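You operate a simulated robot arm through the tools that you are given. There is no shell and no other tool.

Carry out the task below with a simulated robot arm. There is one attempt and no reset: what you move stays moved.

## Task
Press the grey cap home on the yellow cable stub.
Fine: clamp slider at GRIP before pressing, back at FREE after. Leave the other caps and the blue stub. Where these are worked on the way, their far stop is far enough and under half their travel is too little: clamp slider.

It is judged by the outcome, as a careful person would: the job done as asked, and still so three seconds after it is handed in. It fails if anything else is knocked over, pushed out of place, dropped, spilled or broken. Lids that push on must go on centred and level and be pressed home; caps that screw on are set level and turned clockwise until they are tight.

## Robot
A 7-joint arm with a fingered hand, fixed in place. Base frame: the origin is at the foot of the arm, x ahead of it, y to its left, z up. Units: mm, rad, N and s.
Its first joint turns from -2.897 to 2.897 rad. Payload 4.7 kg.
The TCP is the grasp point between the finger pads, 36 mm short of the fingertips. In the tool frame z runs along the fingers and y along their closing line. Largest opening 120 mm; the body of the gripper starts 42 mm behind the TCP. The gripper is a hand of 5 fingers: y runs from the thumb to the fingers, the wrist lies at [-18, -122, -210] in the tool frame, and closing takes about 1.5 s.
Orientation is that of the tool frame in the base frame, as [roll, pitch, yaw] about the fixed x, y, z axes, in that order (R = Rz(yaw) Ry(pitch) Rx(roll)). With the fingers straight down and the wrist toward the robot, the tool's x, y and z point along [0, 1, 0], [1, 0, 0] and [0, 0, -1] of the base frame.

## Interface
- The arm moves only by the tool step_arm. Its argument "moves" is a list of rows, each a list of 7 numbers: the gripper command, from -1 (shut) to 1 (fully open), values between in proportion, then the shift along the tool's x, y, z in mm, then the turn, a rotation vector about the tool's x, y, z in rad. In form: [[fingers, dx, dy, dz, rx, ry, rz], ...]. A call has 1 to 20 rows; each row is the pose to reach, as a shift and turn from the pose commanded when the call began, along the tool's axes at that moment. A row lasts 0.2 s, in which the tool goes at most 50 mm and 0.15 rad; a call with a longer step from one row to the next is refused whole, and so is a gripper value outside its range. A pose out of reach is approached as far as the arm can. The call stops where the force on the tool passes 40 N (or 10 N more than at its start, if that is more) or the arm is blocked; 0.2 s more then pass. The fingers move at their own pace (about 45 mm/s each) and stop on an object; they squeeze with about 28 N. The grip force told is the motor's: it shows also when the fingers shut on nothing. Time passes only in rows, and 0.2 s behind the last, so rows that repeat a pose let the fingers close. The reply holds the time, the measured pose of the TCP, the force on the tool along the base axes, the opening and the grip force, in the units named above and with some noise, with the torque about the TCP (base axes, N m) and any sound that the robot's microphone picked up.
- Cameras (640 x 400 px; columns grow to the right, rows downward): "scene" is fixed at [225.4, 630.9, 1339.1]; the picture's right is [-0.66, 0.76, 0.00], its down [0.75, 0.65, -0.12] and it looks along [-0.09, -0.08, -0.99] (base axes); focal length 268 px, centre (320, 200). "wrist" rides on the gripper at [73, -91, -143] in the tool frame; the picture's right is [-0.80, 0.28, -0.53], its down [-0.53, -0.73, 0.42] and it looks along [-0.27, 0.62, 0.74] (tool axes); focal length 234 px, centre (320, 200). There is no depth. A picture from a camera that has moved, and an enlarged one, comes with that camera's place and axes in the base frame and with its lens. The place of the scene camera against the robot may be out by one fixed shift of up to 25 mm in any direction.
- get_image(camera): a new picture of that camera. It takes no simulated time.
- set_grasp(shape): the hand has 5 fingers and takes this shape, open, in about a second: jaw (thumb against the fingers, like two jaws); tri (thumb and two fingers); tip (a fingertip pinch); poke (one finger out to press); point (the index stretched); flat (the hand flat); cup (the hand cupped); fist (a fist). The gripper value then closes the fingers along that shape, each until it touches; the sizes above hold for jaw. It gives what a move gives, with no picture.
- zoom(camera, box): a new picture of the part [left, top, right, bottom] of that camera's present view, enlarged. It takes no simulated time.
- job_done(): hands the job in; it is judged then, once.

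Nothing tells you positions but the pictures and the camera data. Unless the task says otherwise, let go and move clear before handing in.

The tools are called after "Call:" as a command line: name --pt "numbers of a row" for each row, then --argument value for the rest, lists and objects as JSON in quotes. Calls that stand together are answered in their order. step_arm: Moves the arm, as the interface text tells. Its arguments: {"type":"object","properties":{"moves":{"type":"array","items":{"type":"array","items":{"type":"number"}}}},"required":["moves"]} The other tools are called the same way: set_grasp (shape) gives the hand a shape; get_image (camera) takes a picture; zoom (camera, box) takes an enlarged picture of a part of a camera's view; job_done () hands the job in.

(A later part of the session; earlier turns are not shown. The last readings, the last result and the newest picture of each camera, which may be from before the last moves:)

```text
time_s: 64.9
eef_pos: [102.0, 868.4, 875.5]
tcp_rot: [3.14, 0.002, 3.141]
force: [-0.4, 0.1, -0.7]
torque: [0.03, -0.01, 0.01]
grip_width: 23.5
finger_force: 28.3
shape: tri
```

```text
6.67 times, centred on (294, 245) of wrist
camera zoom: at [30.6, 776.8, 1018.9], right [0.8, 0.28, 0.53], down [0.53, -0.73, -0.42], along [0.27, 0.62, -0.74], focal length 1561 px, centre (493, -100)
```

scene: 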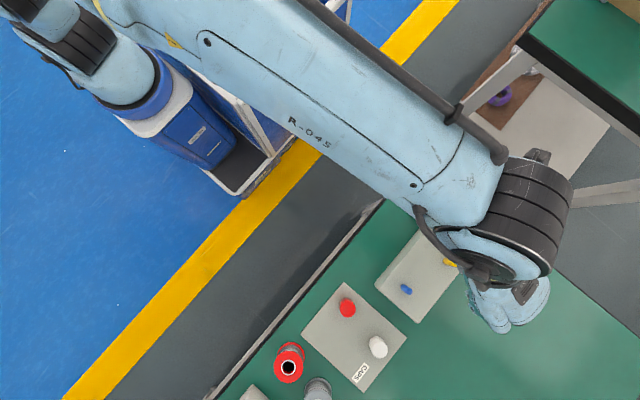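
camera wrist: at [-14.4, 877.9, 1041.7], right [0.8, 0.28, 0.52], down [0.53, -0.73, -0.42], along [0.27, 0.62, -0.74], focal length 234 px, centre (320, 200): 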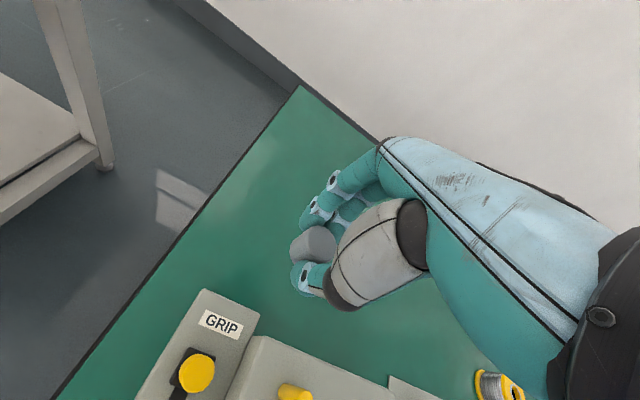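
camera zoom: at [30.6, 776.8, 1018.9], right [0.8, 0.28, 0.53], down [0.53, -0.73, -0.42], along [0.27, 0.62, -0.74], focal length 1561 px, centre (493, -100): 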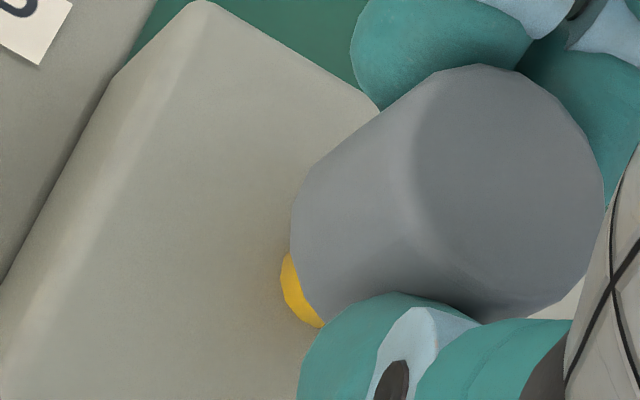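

No resistance at all, so the stub is well inside the cap. I'll continue down until it meets resistance.

Call:
step_arm --pt "-1 0 0 1 0 0 0" --pt "-1 0 0 2 0 0 0" --pt "-1 0 0 3 0 0 0" --pt "-1 0 0 4 0 0 0" --pt "-1 0 0 4 0 0 0"

Call:
zoom --camera "wrist" --box '[246, 215, 342, 275]'

```text
time_s: 66.1
eef_pos: [103.1, 869.3, 870.4]
tcp_rot: [3.141, -0.001, 3.141]
force: [-0.3, 0.1, -1.2]
torque: [0.02, -0.02, 0.0]
grip_width: 23.1
finger_force: 28.5
shape: tri
```

```text
6.67 times, centred on (294, 245) of wrist
camera zoom: at [30.7, 776.8, 1014.7], right [0.8, 0.28, 0.53], down [0.53, -0.73, -0.42], along [0.27, 0.62, -0.74], focal length 1561 px, centre (493, -100)
```

zoom: 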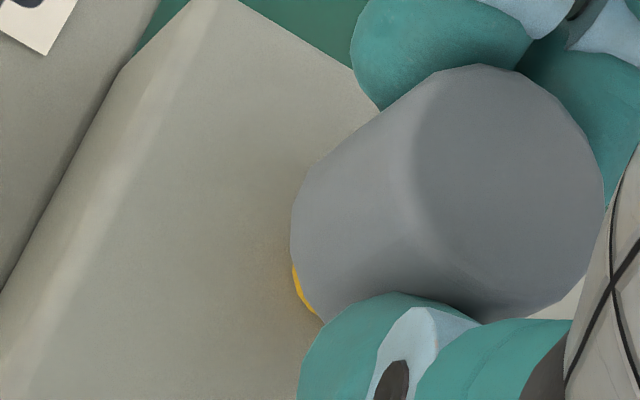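

Call:
step_arm --pt "-1 0 0 1 0 0 0" --pt "-1 0 0 2 0 0 0" --pt "-1 0 0 3 0 0 0" --pt "-1 0 0 3 0 0 0"

```text
time_s: 67.1
eef_pos: [101.6, 867.4, 866.7]
tcp_rot: [-3.141, 0.001, -3.142]
force: [-1.4, 0.2, 0.1]
torque: [0.01, 0.02, -0.01]
grip_width: 23.7
finger_force: 28.1
shape: tri
```

Call:
step_arm --pt "-1 0 0 1 0 0 0" --pt "-1 0 0 2 0 0 0" --pt "-1 0 0 3 0 0 0" --pt "-1 0 0 3 0 0 0"

Call:
zoom --camera "wrist" --box '[246, 205, 342, 265]'

```text
time_s: 68.1
eef_pos: [102.0, 868.5, 866.3]
tcp_rot: [3.141, 0.0, -3.141]
force: [0.0, 0.1, -0.1]
torque: [0.01, 0.03, 0.03]
grip_width: 23.4
finger_force: 28.1
shape: tri
```

```text
6.67 times, centred on (294, 235) of wrist
camera zoom: at [30.6, 776.9, 1009.0], right [0.8, 0.28, 0.53], down [0.53, -0.73, -0.42], along [0.27, 0.62, -0.74], focal length 1561 px, centre (493, -33)
```

zoom: 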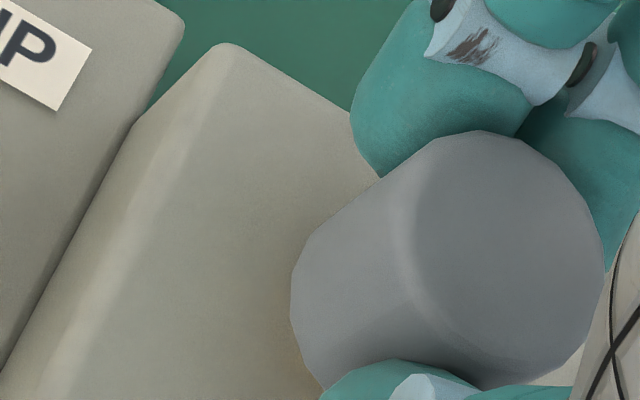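

Call:
step_arm --pt "-1 0 0 1 0 0 0" --pt "-1 0 0 2 0 0 0" --pt "-1 0 0 2 0 0 0"

```text
time_s: 68.9
eef_pos: [103.6, 868.3, 863.0]
tcp_rot: [3.142, 0.002, 3.141]
force: [1.1, 0.2, -0.2]
torque: [-0.02, 0.01, 0.04]
grip_width: 23.5
finger_force: 27.7
shape: tri
```

Call:
zoom --camera "wrist" --box '[200, 160, 360, 260]'

Call:
zoom --camera "scene" --box '[400, 220, 560, 320]'

```text
4.00 times, centred on (280, 210) of wrist
camera zoom: at [30.5, 777.1, 1006.6], right [0.8, 0.28, 0.53], down [0.53, -0.73, -0.42], along [0.27, 0.62, -0.74], focal length 937 px, centre (480, 160)
```

zoom: 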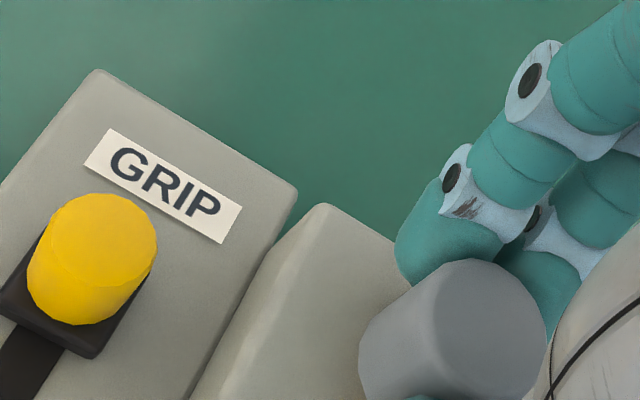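

```text
4.00 times, centred on (480, 270) of scene
camera zoom: at [225.4, 630.9, 1339.1], right [-0.66, 0.76, 0.0], down [0.75, 0.65, -0.12], along [-0.09, -0.08, -0.99], focal length 1072 px, centre (-320, -80)
```

zoom: 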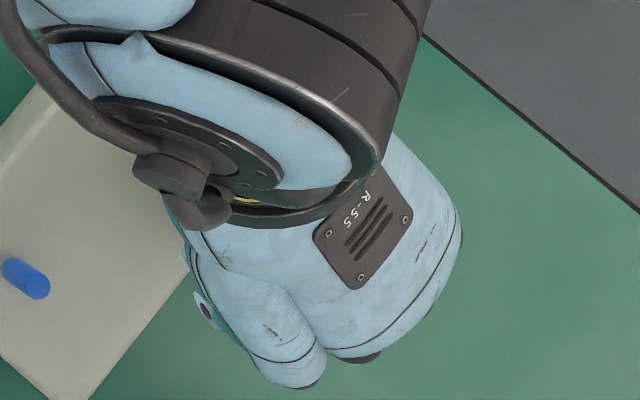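

The geometry still says the stub is inside the cap, close to its inner top. I'll keep pressing down slowly in 1 mm steps.

Call:
step_arm --pt "-1 0 0 1 0 0 0" --pt "-1 0 0 2 0 0 0" --pt "-1 0 0 2 0 0 0"

```text
time_s: 69.7
eef_pos: [102.9, 867.9, 861.8]
tcp_rot: [-3.14, -0.001, -3.141]
force: [0.4, -0.2, 0.1]
torque: [0.02, -0.02, 0.01]
grip_width: 23.4
finger_force: 28.0
shape: tri
```

Call:
step_arm --pt "-1 0 0 1 0 0 0" --pt "-1 0 0 2 0 0 0" --pt "-1 0 0 2 0 0 0"

Call:
zoom --camera "wrist" --box '[246, 205, 342, 265]'

```text
time_s: 70.5
eef_pos: [102.6, 868.0, 859.5]
tcp_rot: [3.14, 0.0, 3.14]
force: [-0.4, 0.0, 3.4]
torque: [0.04, 0.04, 0.03]
grip_width: 23.8
finger_force: 28.3
shape: tri
```

```text
6.67 times, centred on (294, 235) of wrist
camera zoom: at [30.8, 776.8, 1003.2], right [0.8, 0.28, 0.53], down [0.53, -0.73, -0.43], along [0.27, 0.62, -0.74], focal length 1561 px, centre (493, -33)
```

zoom: 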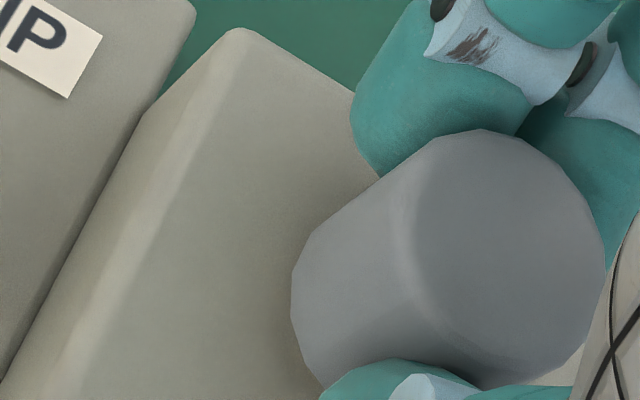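

Contact: 3.4 N upward at TCP z≈859.5. Now pressing on in small increments.

Call:
step_arm --pt "-1 0 0 1 0 0 0" --pt "-1 0 0 2 0 0 0" --pt "-1 0 0 2 0 0 0"

Call:
zoom --camera "wrist" --box '[246, 205, 342, 265]'

```text
time_s: 71.3
eef_pos: [104.4, 867.4, 857.4]
tcp_rot: [-3.141, 0.0, 3.141]
force: [-0.8, 1.6, 3.7]
torque: [0.04, -0.01, -0.03]
grip_width: 23.6
finger_force: 28.3
shape: tri
```

```text
6.67 times, centred on (294, 235) of wrist
camera zoom: at [30.7, 776.6, 1001.0], right [0.8, 0.28, 0.53], down [0.53, -0.73, -0.42], along [0.27, 0.62, -0.74], focal length 1561 px, centre (493, -33)
```

zoom: 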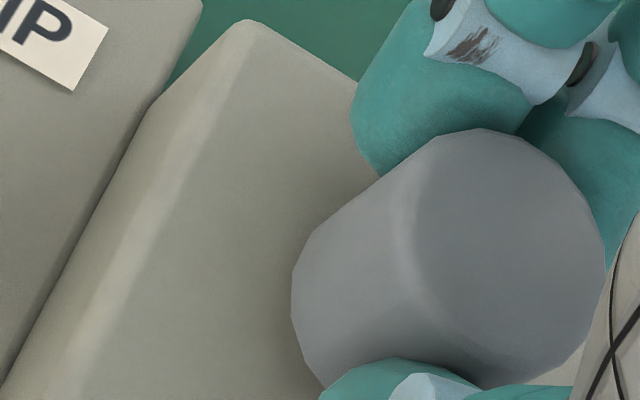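

Call:
step_arm --pt "-1 0 0 1 0 0 0" --pt "-1 0 0 2 0 0 0" --pt "-1 0 0 2 0 0 0"

Call:
zoom --camera "wrist" --box '[246, 205, 342, 265]'

```text
time_s: 72.1
eef_pos: [104.5, 867.5, 854.8]
tcp_rot: [-3.141, 0.0, -3.14]
force: [0.3, 0.8, 3.4]
torque: [0.04, 0.01, -0.03]
grip_width: 23.7
finger_force: 27.4
shape: tri
```

```text
6.67 times, centred on (294, 235) of wrist
camera zoom: at [30.6, 776.7, 998.8], right [0.8, 0.28, 0.53], down [0.53, -0.73, -0.42], along [0.27, 0.62, -0.74], focal length 1561 px, centre (493, -33)
```

zoom: 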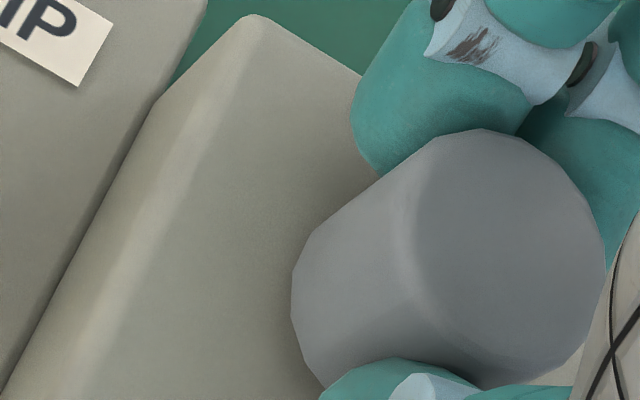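

A steady ~3.5 N of sliding friction – the cap is going onto the stub. I'll keep going until it stops.

Call:
step_arm --pt "-1 0 0 1 0 0 0" --pt "-1 0 0 2 0 0 0" --pt "-1 0 0 3 0 0 0" --pt "-1 0 0 3 0 0 0"

Call:
zoom --camera "wrist" --box '[246, 205, 342, 265]'

```text
time_s: 73.1
eef_pos: [102.5, 867.5, 851.9]
tcp_rot: [-3.14, 0.0, 3.141]
force: [0.0, 1.1, 3.7]
torque: [0.06, 0.01, 0.05]
grip_width: 23.3
finger_force: 28.3
shape: tri
```

```text
6.67 times, centred on (294, 235) of wrist
camera zoom: at [30.5, 776.6, 995.9], right [0.8, 0.28, 0.53], down [0.53, -0.73, -0.42], along [0.27, 0.62, -0.74], focal length 1561 px, centre (493, -33)
```

zoom: 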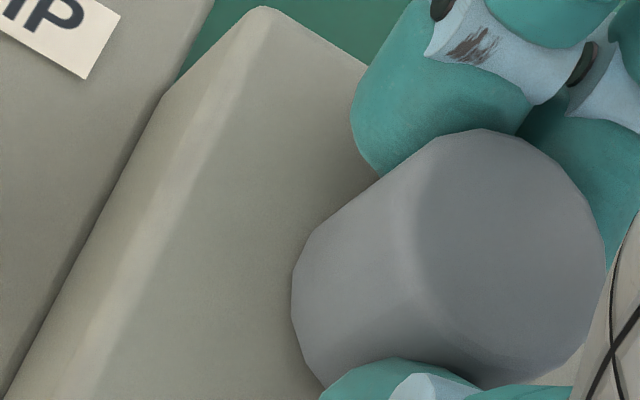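

Call:
step_arm --pt "-1 0 0 1 0 0 0" --pt "-1 0 0 2 0 0 0" --pt "-1 0 0 2 0 0 0"

Call:
zoom --camera "wrist" --box '[246, 205, 342, 265]'

```text
time_s: 73.9
eef_pos: [103.2, 868.1, 850.7]
tcp_rot: [3.141, -0.002, 3.141]
force: [1.0, -0.8, 6.7]
torque: [0.11, -0.01, -0.04]
grip_width: 23.5
finger_force: 27.3
shape: tri
```

```text
6.67 times, centred on (294, 235) of wrist
camera zoom: at [30.4, 776.6, 994.5], right [0.8, 0.28, 0.53], down [0.53, -0.73, -0.43], along [0.27, 0.62, -0.74], focal length 1561 px, centre (493, -33)
```

zoom: 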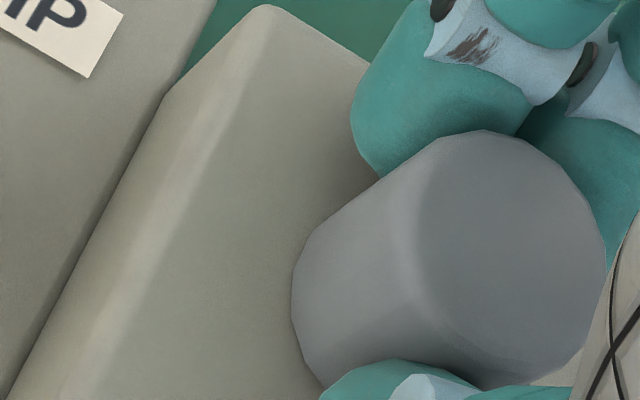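

Force is rising (6.7 N). I'll press further in small steps to see whether this is the seat.

Call:
step_arm --pt "-1 0 0 1 0 0 0" --pt "-1 0 0 2 0 0 0" --pt "-1 0 0 2 0 0 0"

Call:
zoom --camera "wrist" --box '[246, 205, 342, 265]'

```text
time_s: 74.7
eef_pos: [103.8, 867.7, 850.4]
tcp_rot: [3.14, 0.0, 3.141]
force: [0.3, -0.3, 15.2]
torque: [0.16, -0.01, 0.01]
grip_width: 24.2
finger_force: 28.1
shape: tri
```

```text
6.67 times, centred on (294, 235) of wrist
camera zoom: at [30.5, 776.5, 993.7], right [0.8, 0.28, 0.53], down [0.53, -0.73, -0.43], along [0.27, 0.62, -0.74], focal length 1561 px, centre (493, -33)
```

zoom: 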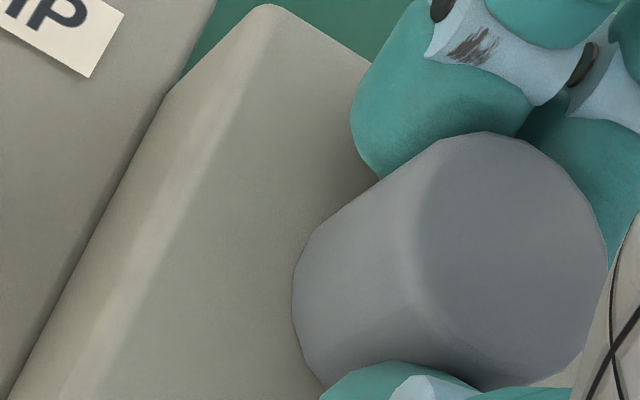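

15 N now with little motion. I'll press a bit harder, watching for a click or slip.

Call:
step_arm --pt "-1 0 0 1 0 0 0" --pt "-1 0 0 2 0 0 0" --pt "-1 0 0 2 0 0 0"

Call:
zoom --camera "wrist" --box '[246, 205, 342, 265]'

```text
time_s: 75.5
eef_pos: [103.0, 867.0, 850.1]
tcp_rot: [3.136, 0.001, -3.141]
force: [1.3, -1.1, 27.2]
torque: [0.22, 0.01, 0.01]
grip_width: 24.6
finger_force: 28.5
shape: tri
```

```text
6.67 times, centred on (294, 235) of wrist
camera zoom: at [30.5, 776.2, 992.8], right [0.8, 0.28, 0.53], down [0.53, -0.73, -0.43], along [0.27, 0.62, -0.73], focal length 1561 px, centre (493, -33)
```

zoom: 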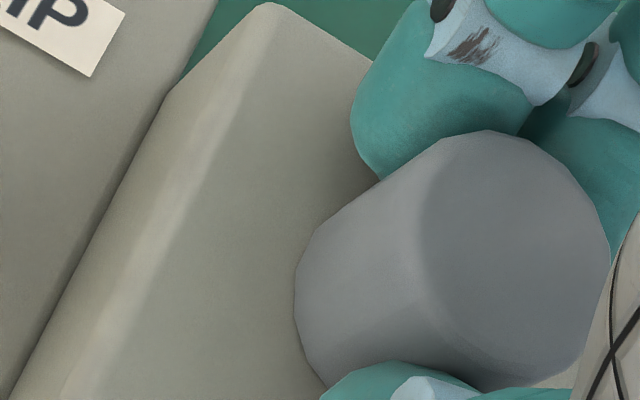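

The press met a firm stop at about 27 N with the cap's rim close to the box top. I'll relax the push, then open the fingers and look at how the cap sits.

Call:
step_arm --pt "-1 0 0 -1.5 0 0 0" --pt "-1 0 0 -2.5 0 0 0" --pt "-0.6 0 0 -2.5 0 0 0" --pt "-0.3 0 0 -2.5 0 0 0" --pt "0 0 0 -2.5 0 0 0" --pt "0.1 0 0 -2.5 0 0 0" --pt "0.1 0 0 -2.5 0 0 0"

Call:
zoom --camera "wrist" --box '[200, 170, 360, 270]'

```text
time_s: 77.1
eef_pos: [102.0, 867.5, 846.6]
tcp_rot: [-3.136, 0.001, 3.141]
force: [0.4, -0.3, -0.8]
torque: [-0.01, -0.03, -0.01]
grip_width: 65.6
finger_force: 0.1
shape: tri
```

```text
4.00 times, centred on (280, 220) of wrist
camera zoom: at [30.6, 776.9, 990.8], right [0.8, 0.28, 0.52], down [0.53, -0.73, -0.42], along [0.27, 0.62, -0.74], focal length 937 px, centre (480, 120)
```

zoom: 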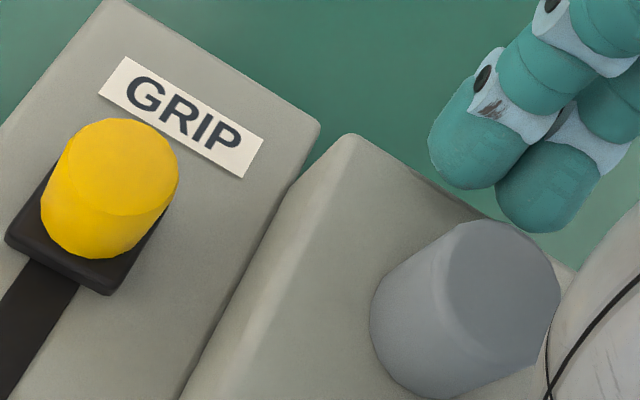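

The cap stays put with the fingers open. I'll rise straight up to inspect it from above and from the scene camera.

Call:
step_arm --pt "0.1 0 0 -10 0 0 0" --pt "0.1 0 0 -30 0 0 0" --pt "0.1 0 0 -60 0 0 0" --pt "0.1 0 0 -95 0 0 0"

Call:
zoom --camera "wrist" --box '[200, 200, 360, 300]'

Call:
get_image --camera "scene"

```text
time_s: 78.1
eef_pos: [103.5, 867.2, 942.4]
tcp_rot: [-3.139, 0.0, 3.141]
force: [-0.2, 1.4, -0.9]
torque: [0.0, 0.02, 0.0]
grip_width: 65.8
finger_force: 0.0
shape: tri
```

```text
4.00 times, centred on (280, 250) of wrist
camera zoom: at [30.7, 776.7, 1086.5], right [0.8, 0.28, 0.52], down [0.53, -0.73, -0.42], along [0.27, 0.62, -0.74], focal length 937 px, centre (480, 0)
```

zoom: 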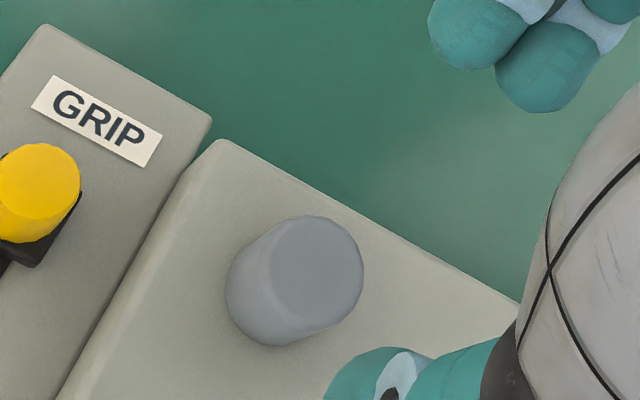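

```text
taken
```

scene: 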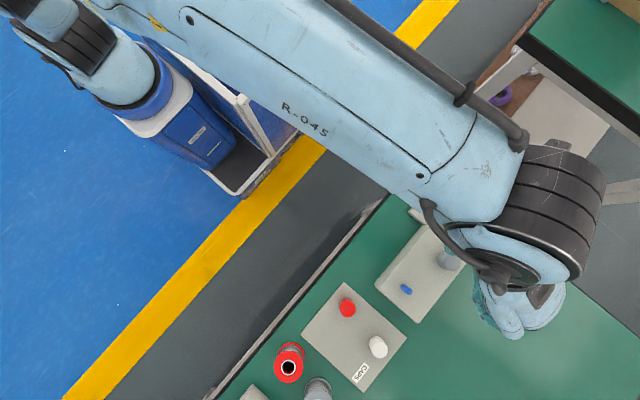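

The cap stands upright over the stub with no gap visible from above. To judge whether it is truly home I'll back off to a low side view for comparison with the blue stub and the box top.

Call:
step_arm --pt "0.1 -10 -40 -5 0 0 0" --pt "0.1 -20 -80 -5 0 0 0" --pt "0.1 -30 -120 -5 0 0 0" --pt "0.1 -40 -160 -5 0 0 0" --pt "0.1 -50 -200 0 0 0 0" --pt "0.1 -60 -227 20 0 0 0" --pt "0.1 -60 -227 55 0 0 0" --pt "0.1 -60 -227 92 0 0 0"

Call:
get_image --camera "wrist"

Call:
get_image --camera "scene"

```text
time_s: 79.9
eef_pos: [164.7, 640.5, 852.6]
tcp_rot: [-3.141, 0.001, -3.141]
force: [0.4, -0.1, 0.9]
torque: [-0.03, -0.01, -0.02]
grip_width: 65.9
finger_force: 0.0
shape: tri
```

```text
taken
camera wrist: at [91.0, 549.7, 996.0], right [0.8, 0.28, 0.53], down [0.53, -0.73, -0.42], along [0.27, 0.62, -0.74], focal length 234 px, centre (320, 200)
```

wrist: 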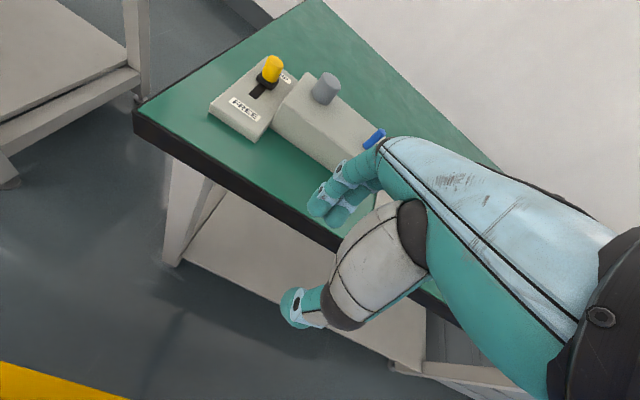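

```text
taken
```

scene: 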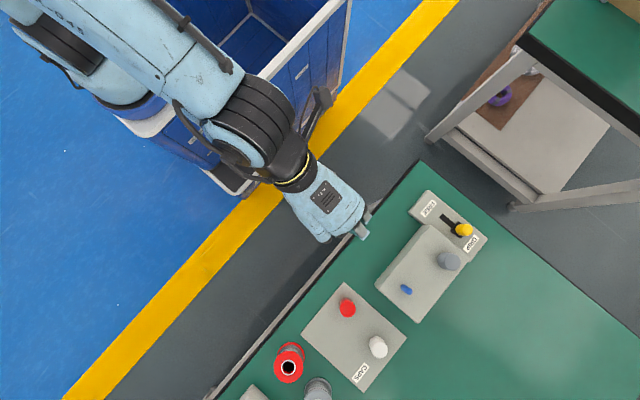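

Call:
zoom --camera "wrist" --box '[250, 40, 410, 140]'

Call:
zoom --camera "wrist" --box '[285, 55, 365, 105]'

Call:
zoom --camera "scene" --box '[380, 200, 500, 275]'

Call:
zoom --camera "scene" --box '[380, 250, 500, 325]'

```text
4.00 times, centred on (330, 90) of wrist
camera zoom: at [91.0, 549.7, 996.0], right [0.8, 0.28, 0.53], down [0.53, -0.73, -0.42], along [0.27, 0.62, -0.74], focal length 937 px, centre (280, 640)
```

zoom: 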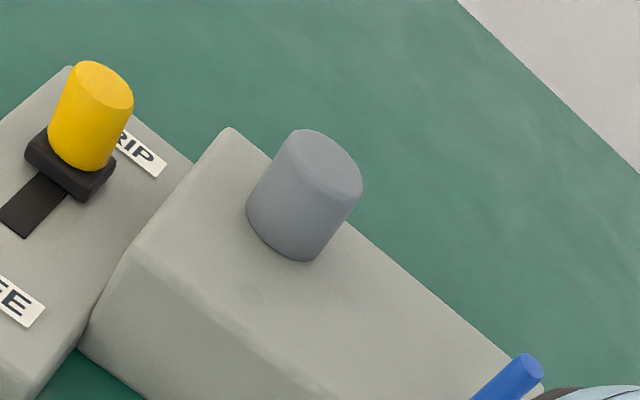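

```text
8.00 times, centred on (325, 80) of wrist
camera zoom: at [91.0, 549.7, 996.0], right [0.8, 0.28, 0.53], down [0.53, -0.73, -0.42], along [0.27, 0.62, -0.74], focal length 1873 px, centre (280, 1160)
```

zoom: 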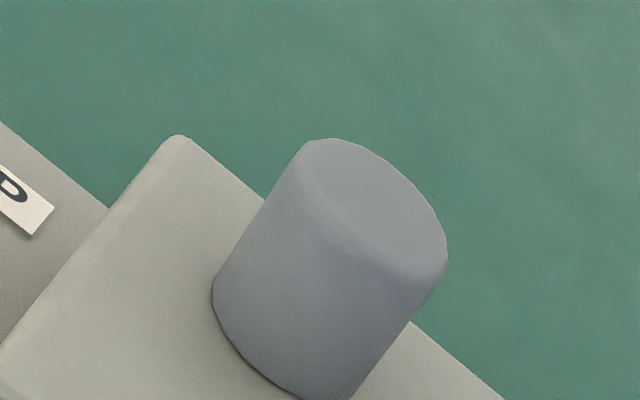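

```text
5.33 times, centred on (440, 238) of scene
camera zoom: at [225.4, 630.9, 1339.1], right [-0.66, 0.76, 0.0], down [0.75, 0.65, -0.12], along [-0.09, -0.08, -0.99], focal length 1430 px, centre (-320, 0)
```

zoom: 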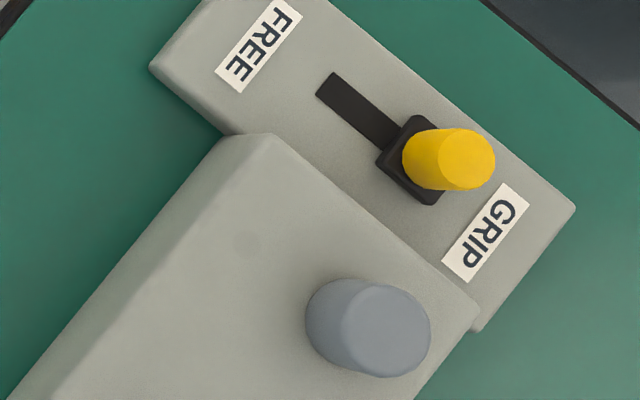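

```text
5.33 times, centred on (440, 288) of scene
camera zoom: at [225.4, 630.9, 1339.1], right [-0.66, 0.76, 0.0], down [0.75, 0.65, -0.12], along [-0.09, -0.08, -0.99], focal length 1430 px, centre (-320, -267)
```

zoom: 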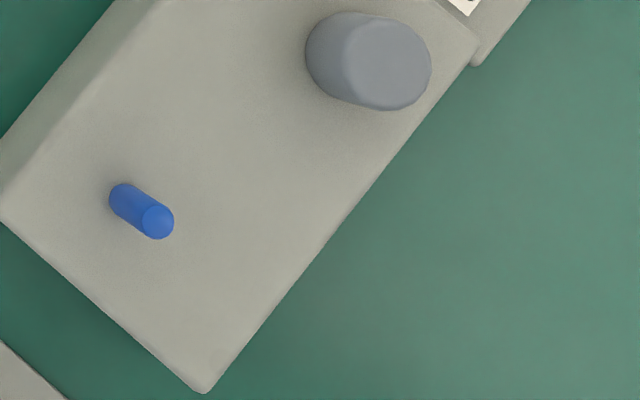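

From the side and from above, the cap stands level and coaxial with the stub, rim right down at the box top, slider still at GRIP. To check that it is really seated on the stub rather than loosely resting, I'll regrip it and give a very gentle tug.

Call:
step_arm --pt "0.1 0 0 -35 0 0 0" --pt "0.1 0 0 -75 0 0 0" --pt "0.1 10 25 -92 0 0 0" --pt "0.1 20 65 -95 0 0 0" --pt "0.1 30 105 -95 0 0 0" --pt "0.1 40 145 -95 0 0 0" --pt "0.1 50 185 -95 0 0 0" --pt "0.1 61 228 -95 0 0 0" --pt "0.1 61 228 -70 0 0 0" --pt "0.1 61 228 -45 0 0 0" --pt "0.1 61 228 -45 0 0 0"

Call:
zoom --camera "wrist" --box '[200, 180, 360, 280]'

```text
time_s: 82.3
eef_pos: [103.0, 867.0, 896.9]
tcp_rot: [-3.141, 0.0, 3.141]
force: [0.4, -0.4, 0.5]
torque: [0.0, 0.02, 0.02]
grip_width: 65.8
finger_force: 0.1
shape: tri
```

```text
4.00 times, centred on (280, 230) of wrist
camera zoom: at [30.0, 776.9, 1040.1], right [0.8, 0.28, 0.53], down [0.53, -0.73, -0.42], along [0.27, 0.62, -0.74], focal length 937 px, centre (480, 80)
```

zoom: 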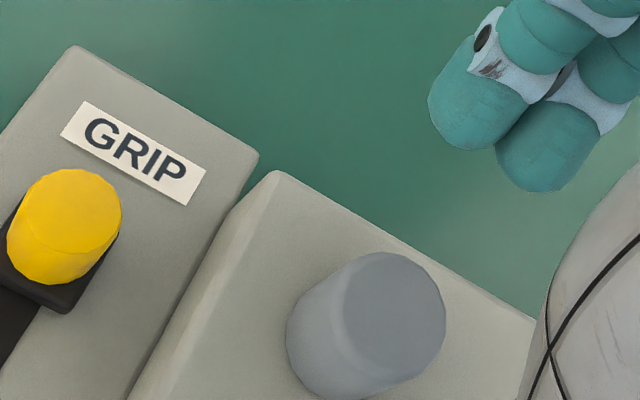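

Call:
step_arm --pt "0.1 0 0 15 0 0 0" --pt "0.1 0 0 30 0 0 0" --pt "0.1 0 0 45 0 0 0" --pt "-0.2 0 0 45 0 0 0" --pt "-0.5 0 0 45 0 0 0" --pt "-1 0 0 45 0 0 0" --pt "-1 0 0 45 0 0 0" --pt "-1 0 0 45 0 0 0" --pt "-1 0 0 45 0 0 0" --pt "-1 0 0 45 0 0 0"

Call:
zoom --camera "wrist" --box '[246, 205, 342, 265]'

```text
time_s: 84.5
eef_pos: [104.3, 866.8, 852.1]
tcp_rot: [-3.141, 0.001, -3.14]
force: [0.4, 0.8, 0.1]
torque: [0.03, 0.02, -0.02]
grip_width: 23.9
finger_force: 27.8
shape: tri
```

```text
6.67 times, centred on (294, 235) of wrist
camera zoom: at [30.0, 777.0, 995.2], right [0.8, 0.28, 0.53], down [0.53, -0.73, -0.42], along [0.27, 0.62, -0.74], focal length 1561 px, centre (493, -33)
```

zoom: 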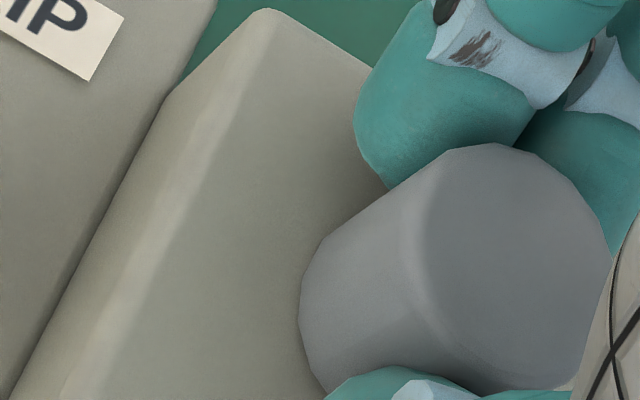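

Gripped again. Now a tiny upward tug of 2 mm to feel for retention.

Call:
step_arm --pt "-1 0 0 -1 0 0 0" --pt "-1 0 0 -2 0 0 0" --pt "-1 0 0 -2 0 0 0"

Call:
zoom --camera "wrist" --box '[246, 205, 342, 265]'

```text
time_s: 85.3
eef_pos: [103.1, 868.7, 852.9]
tcp_rot: [-3.141, 0.0, -3.141]
force: [-0.3, -0.7, -0.2]
torque: [0.01, 0.0, 0.03]
grip_width: 23.8
finger_force: 28.3
shape: tri
```

```text
6.67 times, centred on (294, 235) of wrist
camera zoom: at [29.9, 777.7, 997.1], right [0.8, 0.28, 0.53], down [0.53, -0.73, -0.42], along [0.27, 0.62, -0.74], focal length 1561 px, centre (493, -33)
```

zoom: 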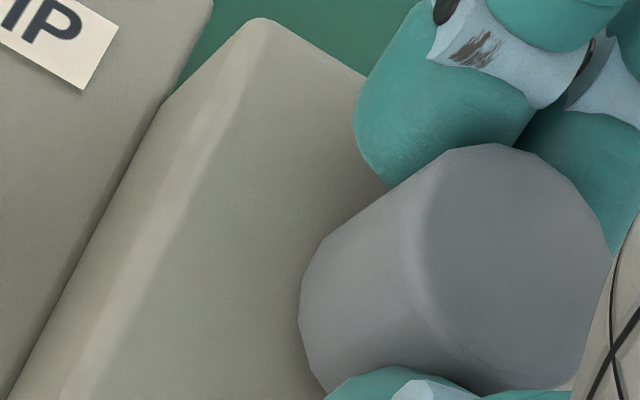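

It lifts without any resistance, so it isn't retained there. I'll raise it a bit more to see what the stub underneath has done.

Call:
step_arm --pt "-1 0 0 -4 0 0 0" --pt "-1 0 0 -8 0 0 0" --pt "-1 0 0 -12 0 0 0" --pt "-1 0 0 -16 0 0 0" --pt "-1 0 0 -16 0 0 0"

Call:
zoom --camera "wrist" --box '[246, 215, 342, 275]'

```text
time_s: 86.5
eef_pos: [102.4, 870.0, 869.8]
tcp_rot: [-3.14, 0.0, -3.14]
force: [0.0, -0.1, 0.5]
torque: [0.0, -0.01, 0.03]
grip_width: 23.6
finger_force: 28.2
shape: tri
```

```text
6.67 times, centred on (294, 245) of wrist
camera zoom: at [30.0, 777.9, 1013.4], right [0.8, 0.28, 0.53], down [0.53, -0.73, -0.42], along [0.27, 0.62, -0.74], focal length 1561 px, centre (493, -100)
```

zoom: 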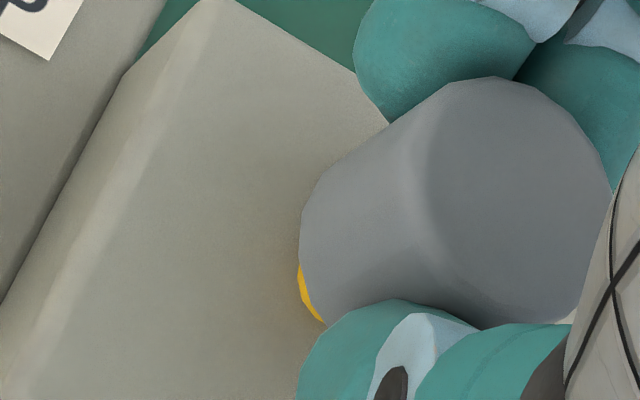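

Call:
step_arm --pt "-1 0 0 -8 0 0 0" --pt "-1 0 0 -16 0 0 0" --pt "-1 0 0 -24 0 0 0" --pt "-1 0 0 -35 0 0 0" --pt "-1 0 0 -52 0 0 0" --pt "-1 0 0 -52 0 0 0"

Call:
zoom --camera "wrist" --box '[246, 215, 342, 275]'

Call:
zoom --camera "wrist" --box '[200, 190, 360, 290]'

```text
time_s: 87.9
eef_pos: [102.5, 870.2, 921.9]
tcp_rot: [-3.141, -0.001, -3.141]
force: [-0.7, -0.1, 0.4]
torque: [-0.02, -0.02, -0.03]
grip_width: 23.9
finger_force: 28.0
shape: tri
```

```text
6.67 times, centred on (294, 245) of wrist
camera zoom: at [30.2, 778.0, 1065.7], right [0.8, 0.28, 0.53], down [0.53, -0.73, -0.42], along [0.27, 0.62, -0.74], focal length 1561 px, centre (493, -100)
```

zoom: 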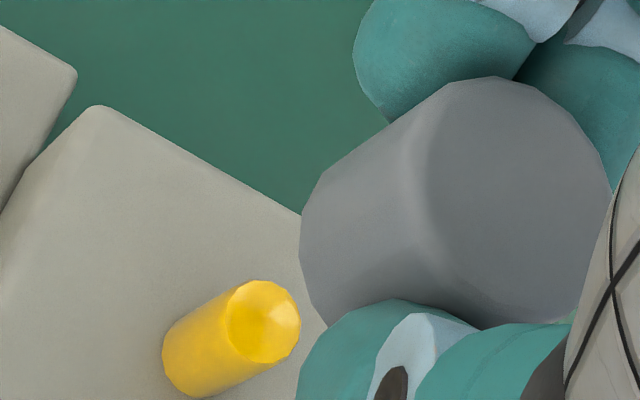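

```text
4.00 times, centred on (280, 240) of wrist
camera zoom: at [30.2, 778.0, 1065.7], right [0.8, 0.28, 0.53], down [0.53, -0.73, -0.42], along [0.27, 0.62, -0.74], focal length 937 px, centre (480, 40)
```

zoom: 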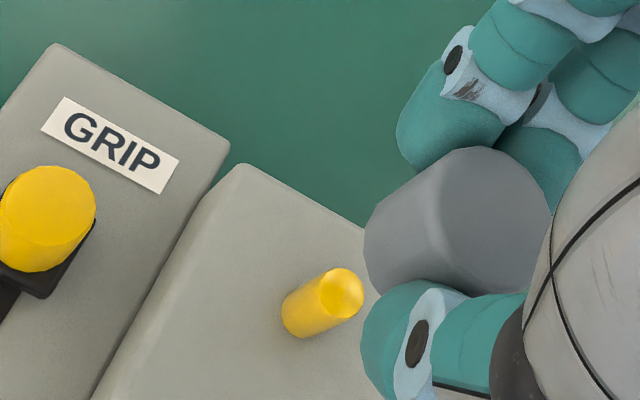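

The stub has sunk about 10 mm into the block under only ~3.5 N, so the clamp did not really hold it. I'll put the cap back loosely on the stub for now, then recheck the slider with the finger.

Call:
step_arm --pt "-1 0 0 15 0 0 0" --pt "-1 0 0 30 0 0 0" --pt "-1 0 0 40 0 0 0" --pt "-1 0 0 50 0 0 0" --pt "-1 0 0 58 0 0 0" --pt "-1 0 0 64 0 0 0" --pt "-1 0 0 67 0 0 0" --pt "-1 0 0 67 0 0 0"

Call:
zoom --camera "wrist" --box '[246, 205, 342, 265]'

```text
time_s: 89.7
eef_pos: [103.0, 868.9, 853.7]
tcp_rot: [3.141, 0.001, -3.141]
force: [0.9, -0.1, -1.2]
torque: [-0.03, 0.02, 0.04]
grip_width: 23.9
finger_force: 28.2
shape: tri
```

```text
6.67 times, centred on (294, 235) of wrist
camera zoom: at [29.7, 778.0, 998.0], right [0.8, 0.28, 0.53], down [0.53, -0.73, -0.42], along [0.27, 0.62, -0.74], focal length 1561 px, centre (493, -33)
```

zoom: 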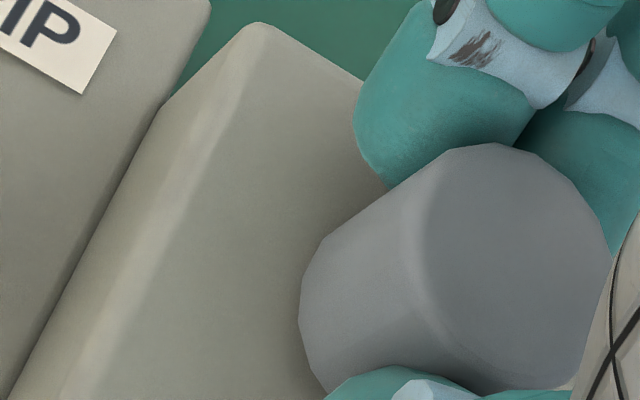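

Call:
step_arm --pt "-1 0 0 1.2 0 0 0" --pt "-1 0 0 2.4 0 0 0" --pt "-1 0 0 2.4 0 0 0"

Call:
step_arm --pt "-0.6 0 0 0 0 0 0" --pt "-0.3 0 0 0 0 0 0" --pt "0 0 0 0 0 0 0" --pt "0.1 0 0 0 0 0 0" --pt "0.1 0 0 0 0 0 0" --pt "0.1 0 0 -20 0 0 0" --pt "0.1 0 0 -50 0 0 0" --pt "0.1 0 0 -95 0 0 0"

Call:
zoom --camera "wrist" --box '[160, 200, 360, 325]'

```text
time_s: 90.5
eef_pos: [102.8, 868.3, 852.2]
tcp_rot: [3.141, -0.001, 3.141]
force: [0.4, -0.5, 0.2]
torque: [0.01, -0.01, -0.02]
grip_width: 23.9
finger_force: 28.3
shape: tri
```

```text
time_s: 92.3
eef_pos: [102.5, 867.7, 947.5]
tcp_rot: [-3.138, 0.001, -3.141]
force: [0.5, -0.2, -1.5]
torque: [0.0, 0.01, 0.01]
grip_width: 65.7
finger_force: 0.1
shape: tri
```

```text
3.20 times, centred on (260, 262) of wrist
camera zoom: at [30.0, 778.3, 1090.3], right [0.8, 0.28, 0.52], down [0.53, -0.73, -0.42], along [0.27, 0.62, -0.74], focal length 749 px, centre (512, 0)
```

zoom: 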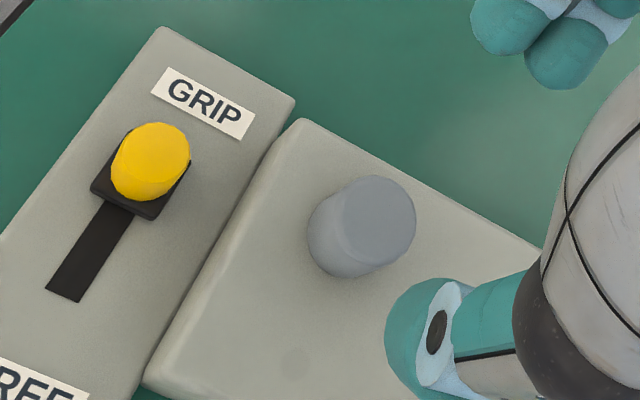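

The cap is parked upright on the stub. I'll form the poke again and return behind the knob to push the slider once more and confirm it is hard against its GRIP stop.

Call:
set_grasp --shape "jaw"

Call:
set_grasp --shape "poke"

Call:
step_arm --pt "1 7 -15 0 0 0 0" --pt "1 14 -35 0 0 0 0.143" --pt "1 21 -55 0 0 0 0.286" --pt "1 28 -75 0 0 0 0.429" --pt "1 35 -95 0 0 0 0.571" --pt "1 42 -115 0 0 0 0.714" --pt "1 49 -128 0 0 0 0.857" --pt "1 56 -128 0 0 0 1.0" --pt "1 63 -128 0 0 0 1.142" --pt "1 70 -128 0 0 0 1.285" --pt "1 74 -128 0 0 0 1.428" --pt "1 74 -128 0 0 0 1.5708"

Call:
zoom --camera "wrist" --box '[110, 120, 350, 270]'

```text
time_s: 93.2
eef_pos: [102.5, 868.8, 947.7]
tcp_rot: [3.142, 0.001, -3.142]
force: [0.3, 0.8, 0.6]
torque: [0.04, -0.03, -0.02]
grip_width: 119.9
finger_force: 0.0
shape: jaw
```

```text
time_s: 94.1
eef_pos: [101.7, 869.1, 948.6]
tcp_rot: [3.142, 0.001, 3.141]
force: [-0.4, 0.9, 1.2]
torque: [-0.01, 0.01, -0.01]
grip_width: 0.2
finger_force: 0.0
shape: poke
```

```text
time_s: 96.7
eef_pos: [27.7, 741.6, 948.3]
tcp_rot: [-3.141, 0.001, 1.568]
force: [-0.2, 0.2, 1.4]
torque: [0.0, 0.0, 0.01]
grip_width: 0.0
finger_force: 0.1
shape: poke
```

```text
2.67 times, centred on (230, 195) of wrist
camera zoom: at [-63.1, 813.8, 1091.3], right [0.28, -0.8, 0.53], down [-0.73, -0.53, -0.42], along [0.62, -0.27, -0.74], focal length 624 px, centre (560, 213)
```

zoom: 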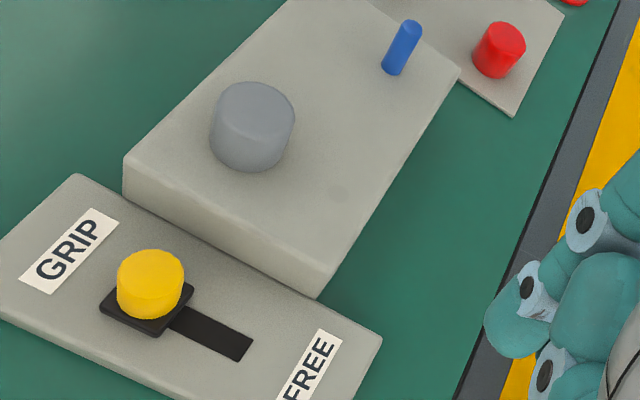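

Call:
step_arm --pt "1 22 1 0 0 0 0" --pt "1 44 1 0 0 0 0" --pt "1 66 1 10 0 0 0" --pt "1 66 1 40 0 0 0" --pt "1 66 1 70 0 0 0" --pt "1 66 1 100 0 0 0" --pt "1 66 1 120 0 0 0" --pt "1 66 1 120 0 0 0"

Call:
zoom --camera "wrist" --box '[160, 150, 400, 300]'

```text
time_s: 98.5
eef_pos: [28.1, 807.1, 827.3]
tcp_rot: [-3.141, 0.001, 1.57]
force: [0.1, -0.2, 0.3]
torque: [-0.03, -0.03, -0.01]
grip_width: 0.0
finger_force: 0.1
shape: poke
```

```text
2.67 times, centred on (280, 225) of wrist
camera zoom: at [-62.0, 879.5, 970.7], right [0.28, -0.8, 0.53], down [-0.73, -0.53, -0.42], along [0.62, -0.27, -0.74], focal length 624 px, centre (427, 133)
```

zoom: 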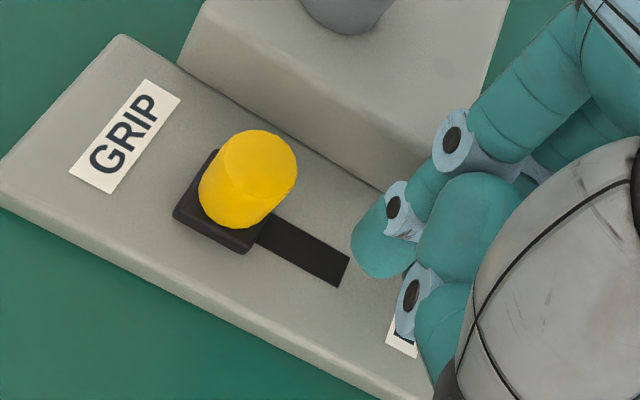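

Call:
step_arm --pt "1 8 1 0 0 0 0" --pt "1 16 1 0 0 0 0" --pt "1 22 1 0 0 0 0" --pt "1 25 1 0 0 0 0" --pt "1 27 1 0 0 0 0" --pt "1 27 1 0 0 0 0"

Call:
zoom --camera "wrist" --box '[160, 150, 400, 300]'

```text
time_s: 99.9
eef_pos: [28.9, 833.9, 826.9]
tcp_rot: [3.141, 0.0, 1.57]
force: [0.2, 0.4, 0.1]
torque: [0.02, -0.01, 0.01]
grip_width: 0.0
finger_force: 0.0
shape: poke
```

```text
2.67 times, centred on (280, 225) of wrist
camera zoom: at [-61.1, 907.1, 970.6], right [0.28, -0.8, 0.53], down [-0.73, -0.53, -0.42], along [0.62, -0.27, -0.74], focal length 624 px, centre (427, 133)
```

zoom: 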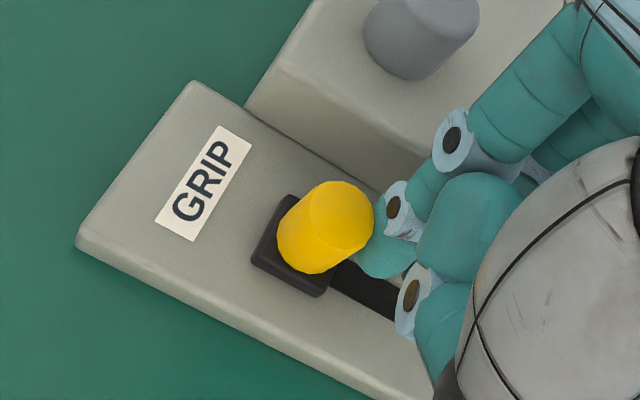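

Call:
step_arm --pt "1 1 0 0 0 0 0" --pt "1 2 0 0 0 0 0" --pt "1 3 0 0 0 0 0" --pt "1 3 0 0 0 0 0"

Call:
step_arm --pt "1 1 0 0 0 0 0" --pt "1 2 0 0 0 0 0" --pt "1 3 0 0 0 0 0" --pt "1 3 0 0 0 0 0"

Call:
zoom --camera "wrist" --box '[160, 150, 400, 300]'

```text
time_s: 100.9
eef_pos: [29.3, 835.7, 826.6]
tcp_rot: [-3.141, 0.0, 1.571]
force: [-0.8, -3.4, -0.7]
torque: [-0.11, 0.01, -0.01]
grip_width: 0.1
finger_force: 0.1
shape: poke
```

```text
time_s: 101.9
eef_pos: [31.0, 838.8, 827.7]
tcp_rot: [-3.141, 0.003, 1.569]
force: [5.5, -31.0, -1.8]
torque: [-0.96, -0.16, -0.1]
grip_width: 0.0
finger_force: 0.1
shape: poke
```

```text
2.67 times, centred on (280, 225) of wrist
camera zoom: at [-60.4, 911.8, 970.4], right [0.28, -0.8, 0.53], down [-0.73, -0.53, -0.42], along [0.62, -0.27, -0.74], focal length 624 px, centre (427, 133)
```

zoom: 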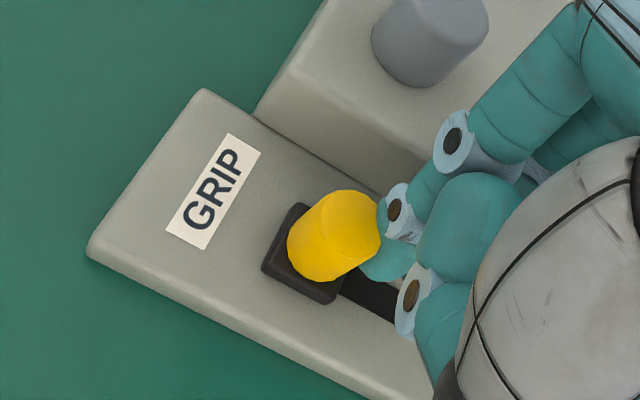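

The slider is hard against its GRIP stop (31 N). I'll back off, then take the cap off and test how firmly the stub is held by gently pulling it, since it also needs to come back up ~9–10 mm.

Call:
step_arm --pt "1 -8 0 0 0 0 0" --pt "1 -20 0 0 0 0 0" --pt "1 -26 0 -30 0 0 0" --pt "1 -34 0 -65 0 0 0" --pt "1 -50 0 -100 0 0 0" --pt "1 -70 0 -120 0 0 0" --pt "1 -90 0 -120 0 0 0"

Call:
zoom --camera "wrist" --box '[110, 120, 350, 270]'

Call:
set_grasp --shape "tri"

```text
time_s: 103.5
eef_pos: [31.9, 748.2, 948.5]
tcp_rot: [-3.141, 0.001, 1.57]
force: [0.0, -0.4, -0.9]
torque: [0.03, 0.0, 0.04]
grip_width: 0.0
finger_force: 0.1
shape: poke
```

```text
2.67 times, centred on (230, 195) of wrist
camera zoom: at [-59.9, 822.3, 1091.7], right [0.28, -0.8, 0.53], down [-0.73, -0.53, -0.42], along [0.62, -0.27, -0.74], focal length 624 px, centre (560, 213)
```

zoom: 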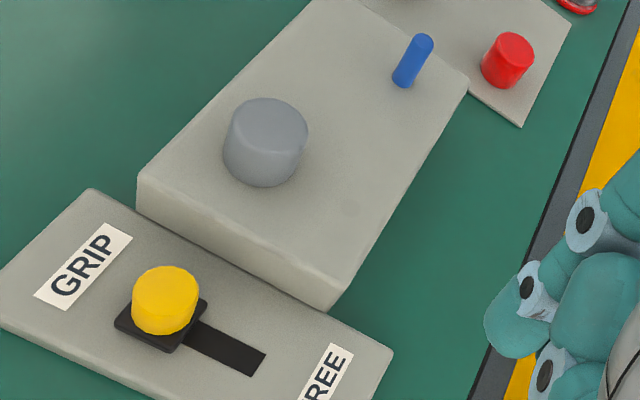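

```text
time_s: 104.4
eef_pos: [31.4, 749.4, 948.9]
tcp_rot: [3.14, 0.001, 1.57]
force: [-0.7, -1.1, -0.3]
torque: [-0.01, 0.01, -0.01]
grip_width: 119.9
finger_force: 0.1
shape: tri
```

Call:
step_arm --pt "1 4 6 0 0 0 -0.143" --pt "1 8 12 0 0 0 -0.286" --pt "1 12 18 0 0 0 -0.429" --pt "1 16 24 0 0 0 -0.571" --pt "1 20 30 0 0 0 -0.714" --pt "1 24 36 0 0 0 -0.857" --pt "1 28 42 0 0 0 -1.0" --pt "1 32 48 0 0 0 -1.142" --pt "0.6 36 54 0 0 0 -1.285" --pt "0.3 45 60 0 0 0 -1.428" --pt "0.1 55 66 0 0 0 -1.5708" --pt "0.1 75 70 0 0 0 -1.5708" --pt "0.1 95 71.7 0 0 0 -1.5708" --pt "0.1 119.5 71.7 0 0 0 -1.5708" --pt "0.1 119.5 71.7 0 0 0 -1.5708"

Call:
zoom --camera "wrist" --box '[160, 200, 360, 325]'

```text
time_s: 107.6
eef_pos: [102.5, 869.3, 947.9]
tcp_rot: [-3.141, -0.001, 3.14]
force: [-0.3, -0.6, -0.6]
torque: [0.02, 0.0, -0.01]
grip_width: 66.4
finger_force: 0.1
shape: tri
```

```text
3.20 times, centred on (260, 262) of wrist
camera zoom: at [29.9, 778.3, 1091.4], right [0.8, 0.28, 0.53], down [0.53, -0.73, -0.42], along [0.27, 0.62, -0.74], focal length 749 px, centre (512, 0)
```

zoom: 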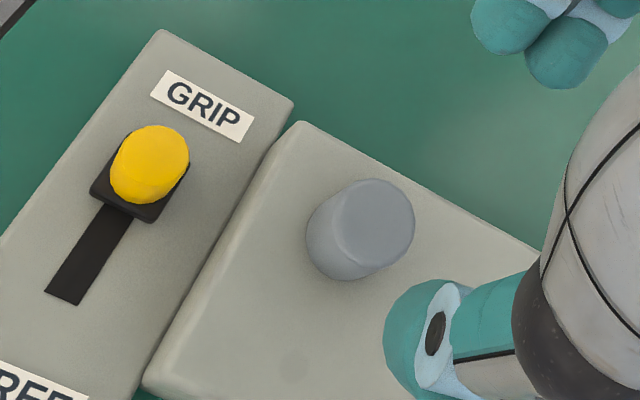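

Slider unchanged and at GRIP. I'll lift the cap off and park it on the flat box top between the two stubs, well clear of both.

Call:
step_arm --pt "0.1 0 0 30 0 0 0" --pt "0.1 0 0 60 0 0 0" --pt "0.1 0 0 85 0 0 0" --pt "0.1 0 0 96 0 0 0" --pt "-0.2 0 0 96 0 0 0" --pt "-0.5 0 0 96 0 0 0" --pt "-1 0 0 96 0 0 0" --pt "-1 0 0 96 0 0 0" --pt "-1 0 0 96 0 0 0" --pt "-1 0 0 96 0 0 0" --pt "-1 0 0 90 0 0 0" --pt "-1 0 0 75 0 0 0" --pt "-1 0 0 55 0 0 0" --pt "-1 0 0 40 0 0 0" --pt "-1 0 0 40 0 0 0"

Call:
zoom --camera "wrist" --box '[220, 200, 380, 300]'

```text
time_s: 110.8
eef_pos: [101.9, 867.7, 908.1]
tcp_rot: [3.14, 0.0, -3.141]
force: [0.0, 0.0, -0.9]
torque: [0.01, 0.01, 0.04]
grip_width: 23.2
finger_force: 28.0
shape: tri
```

```text
4.00 times, centred on (300, 250) of wrist
camera zoom: at [29.3, 778.3, 1051.1], right [0.8, 0.28, 0.53], down [0.53, -0.73, -0.42], along [0.27, 0.62, -0.74], focal length 937 px, centre (400, 0)
```

zoom: 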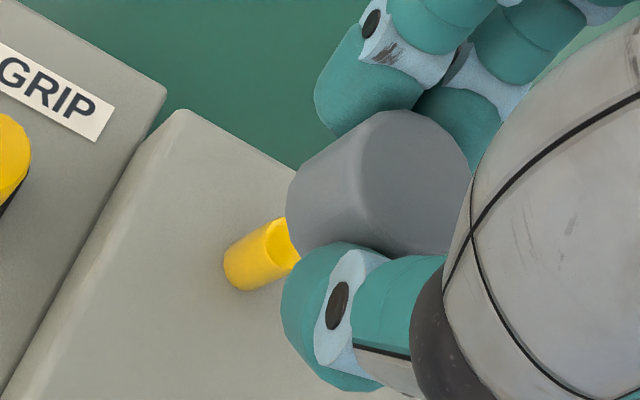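

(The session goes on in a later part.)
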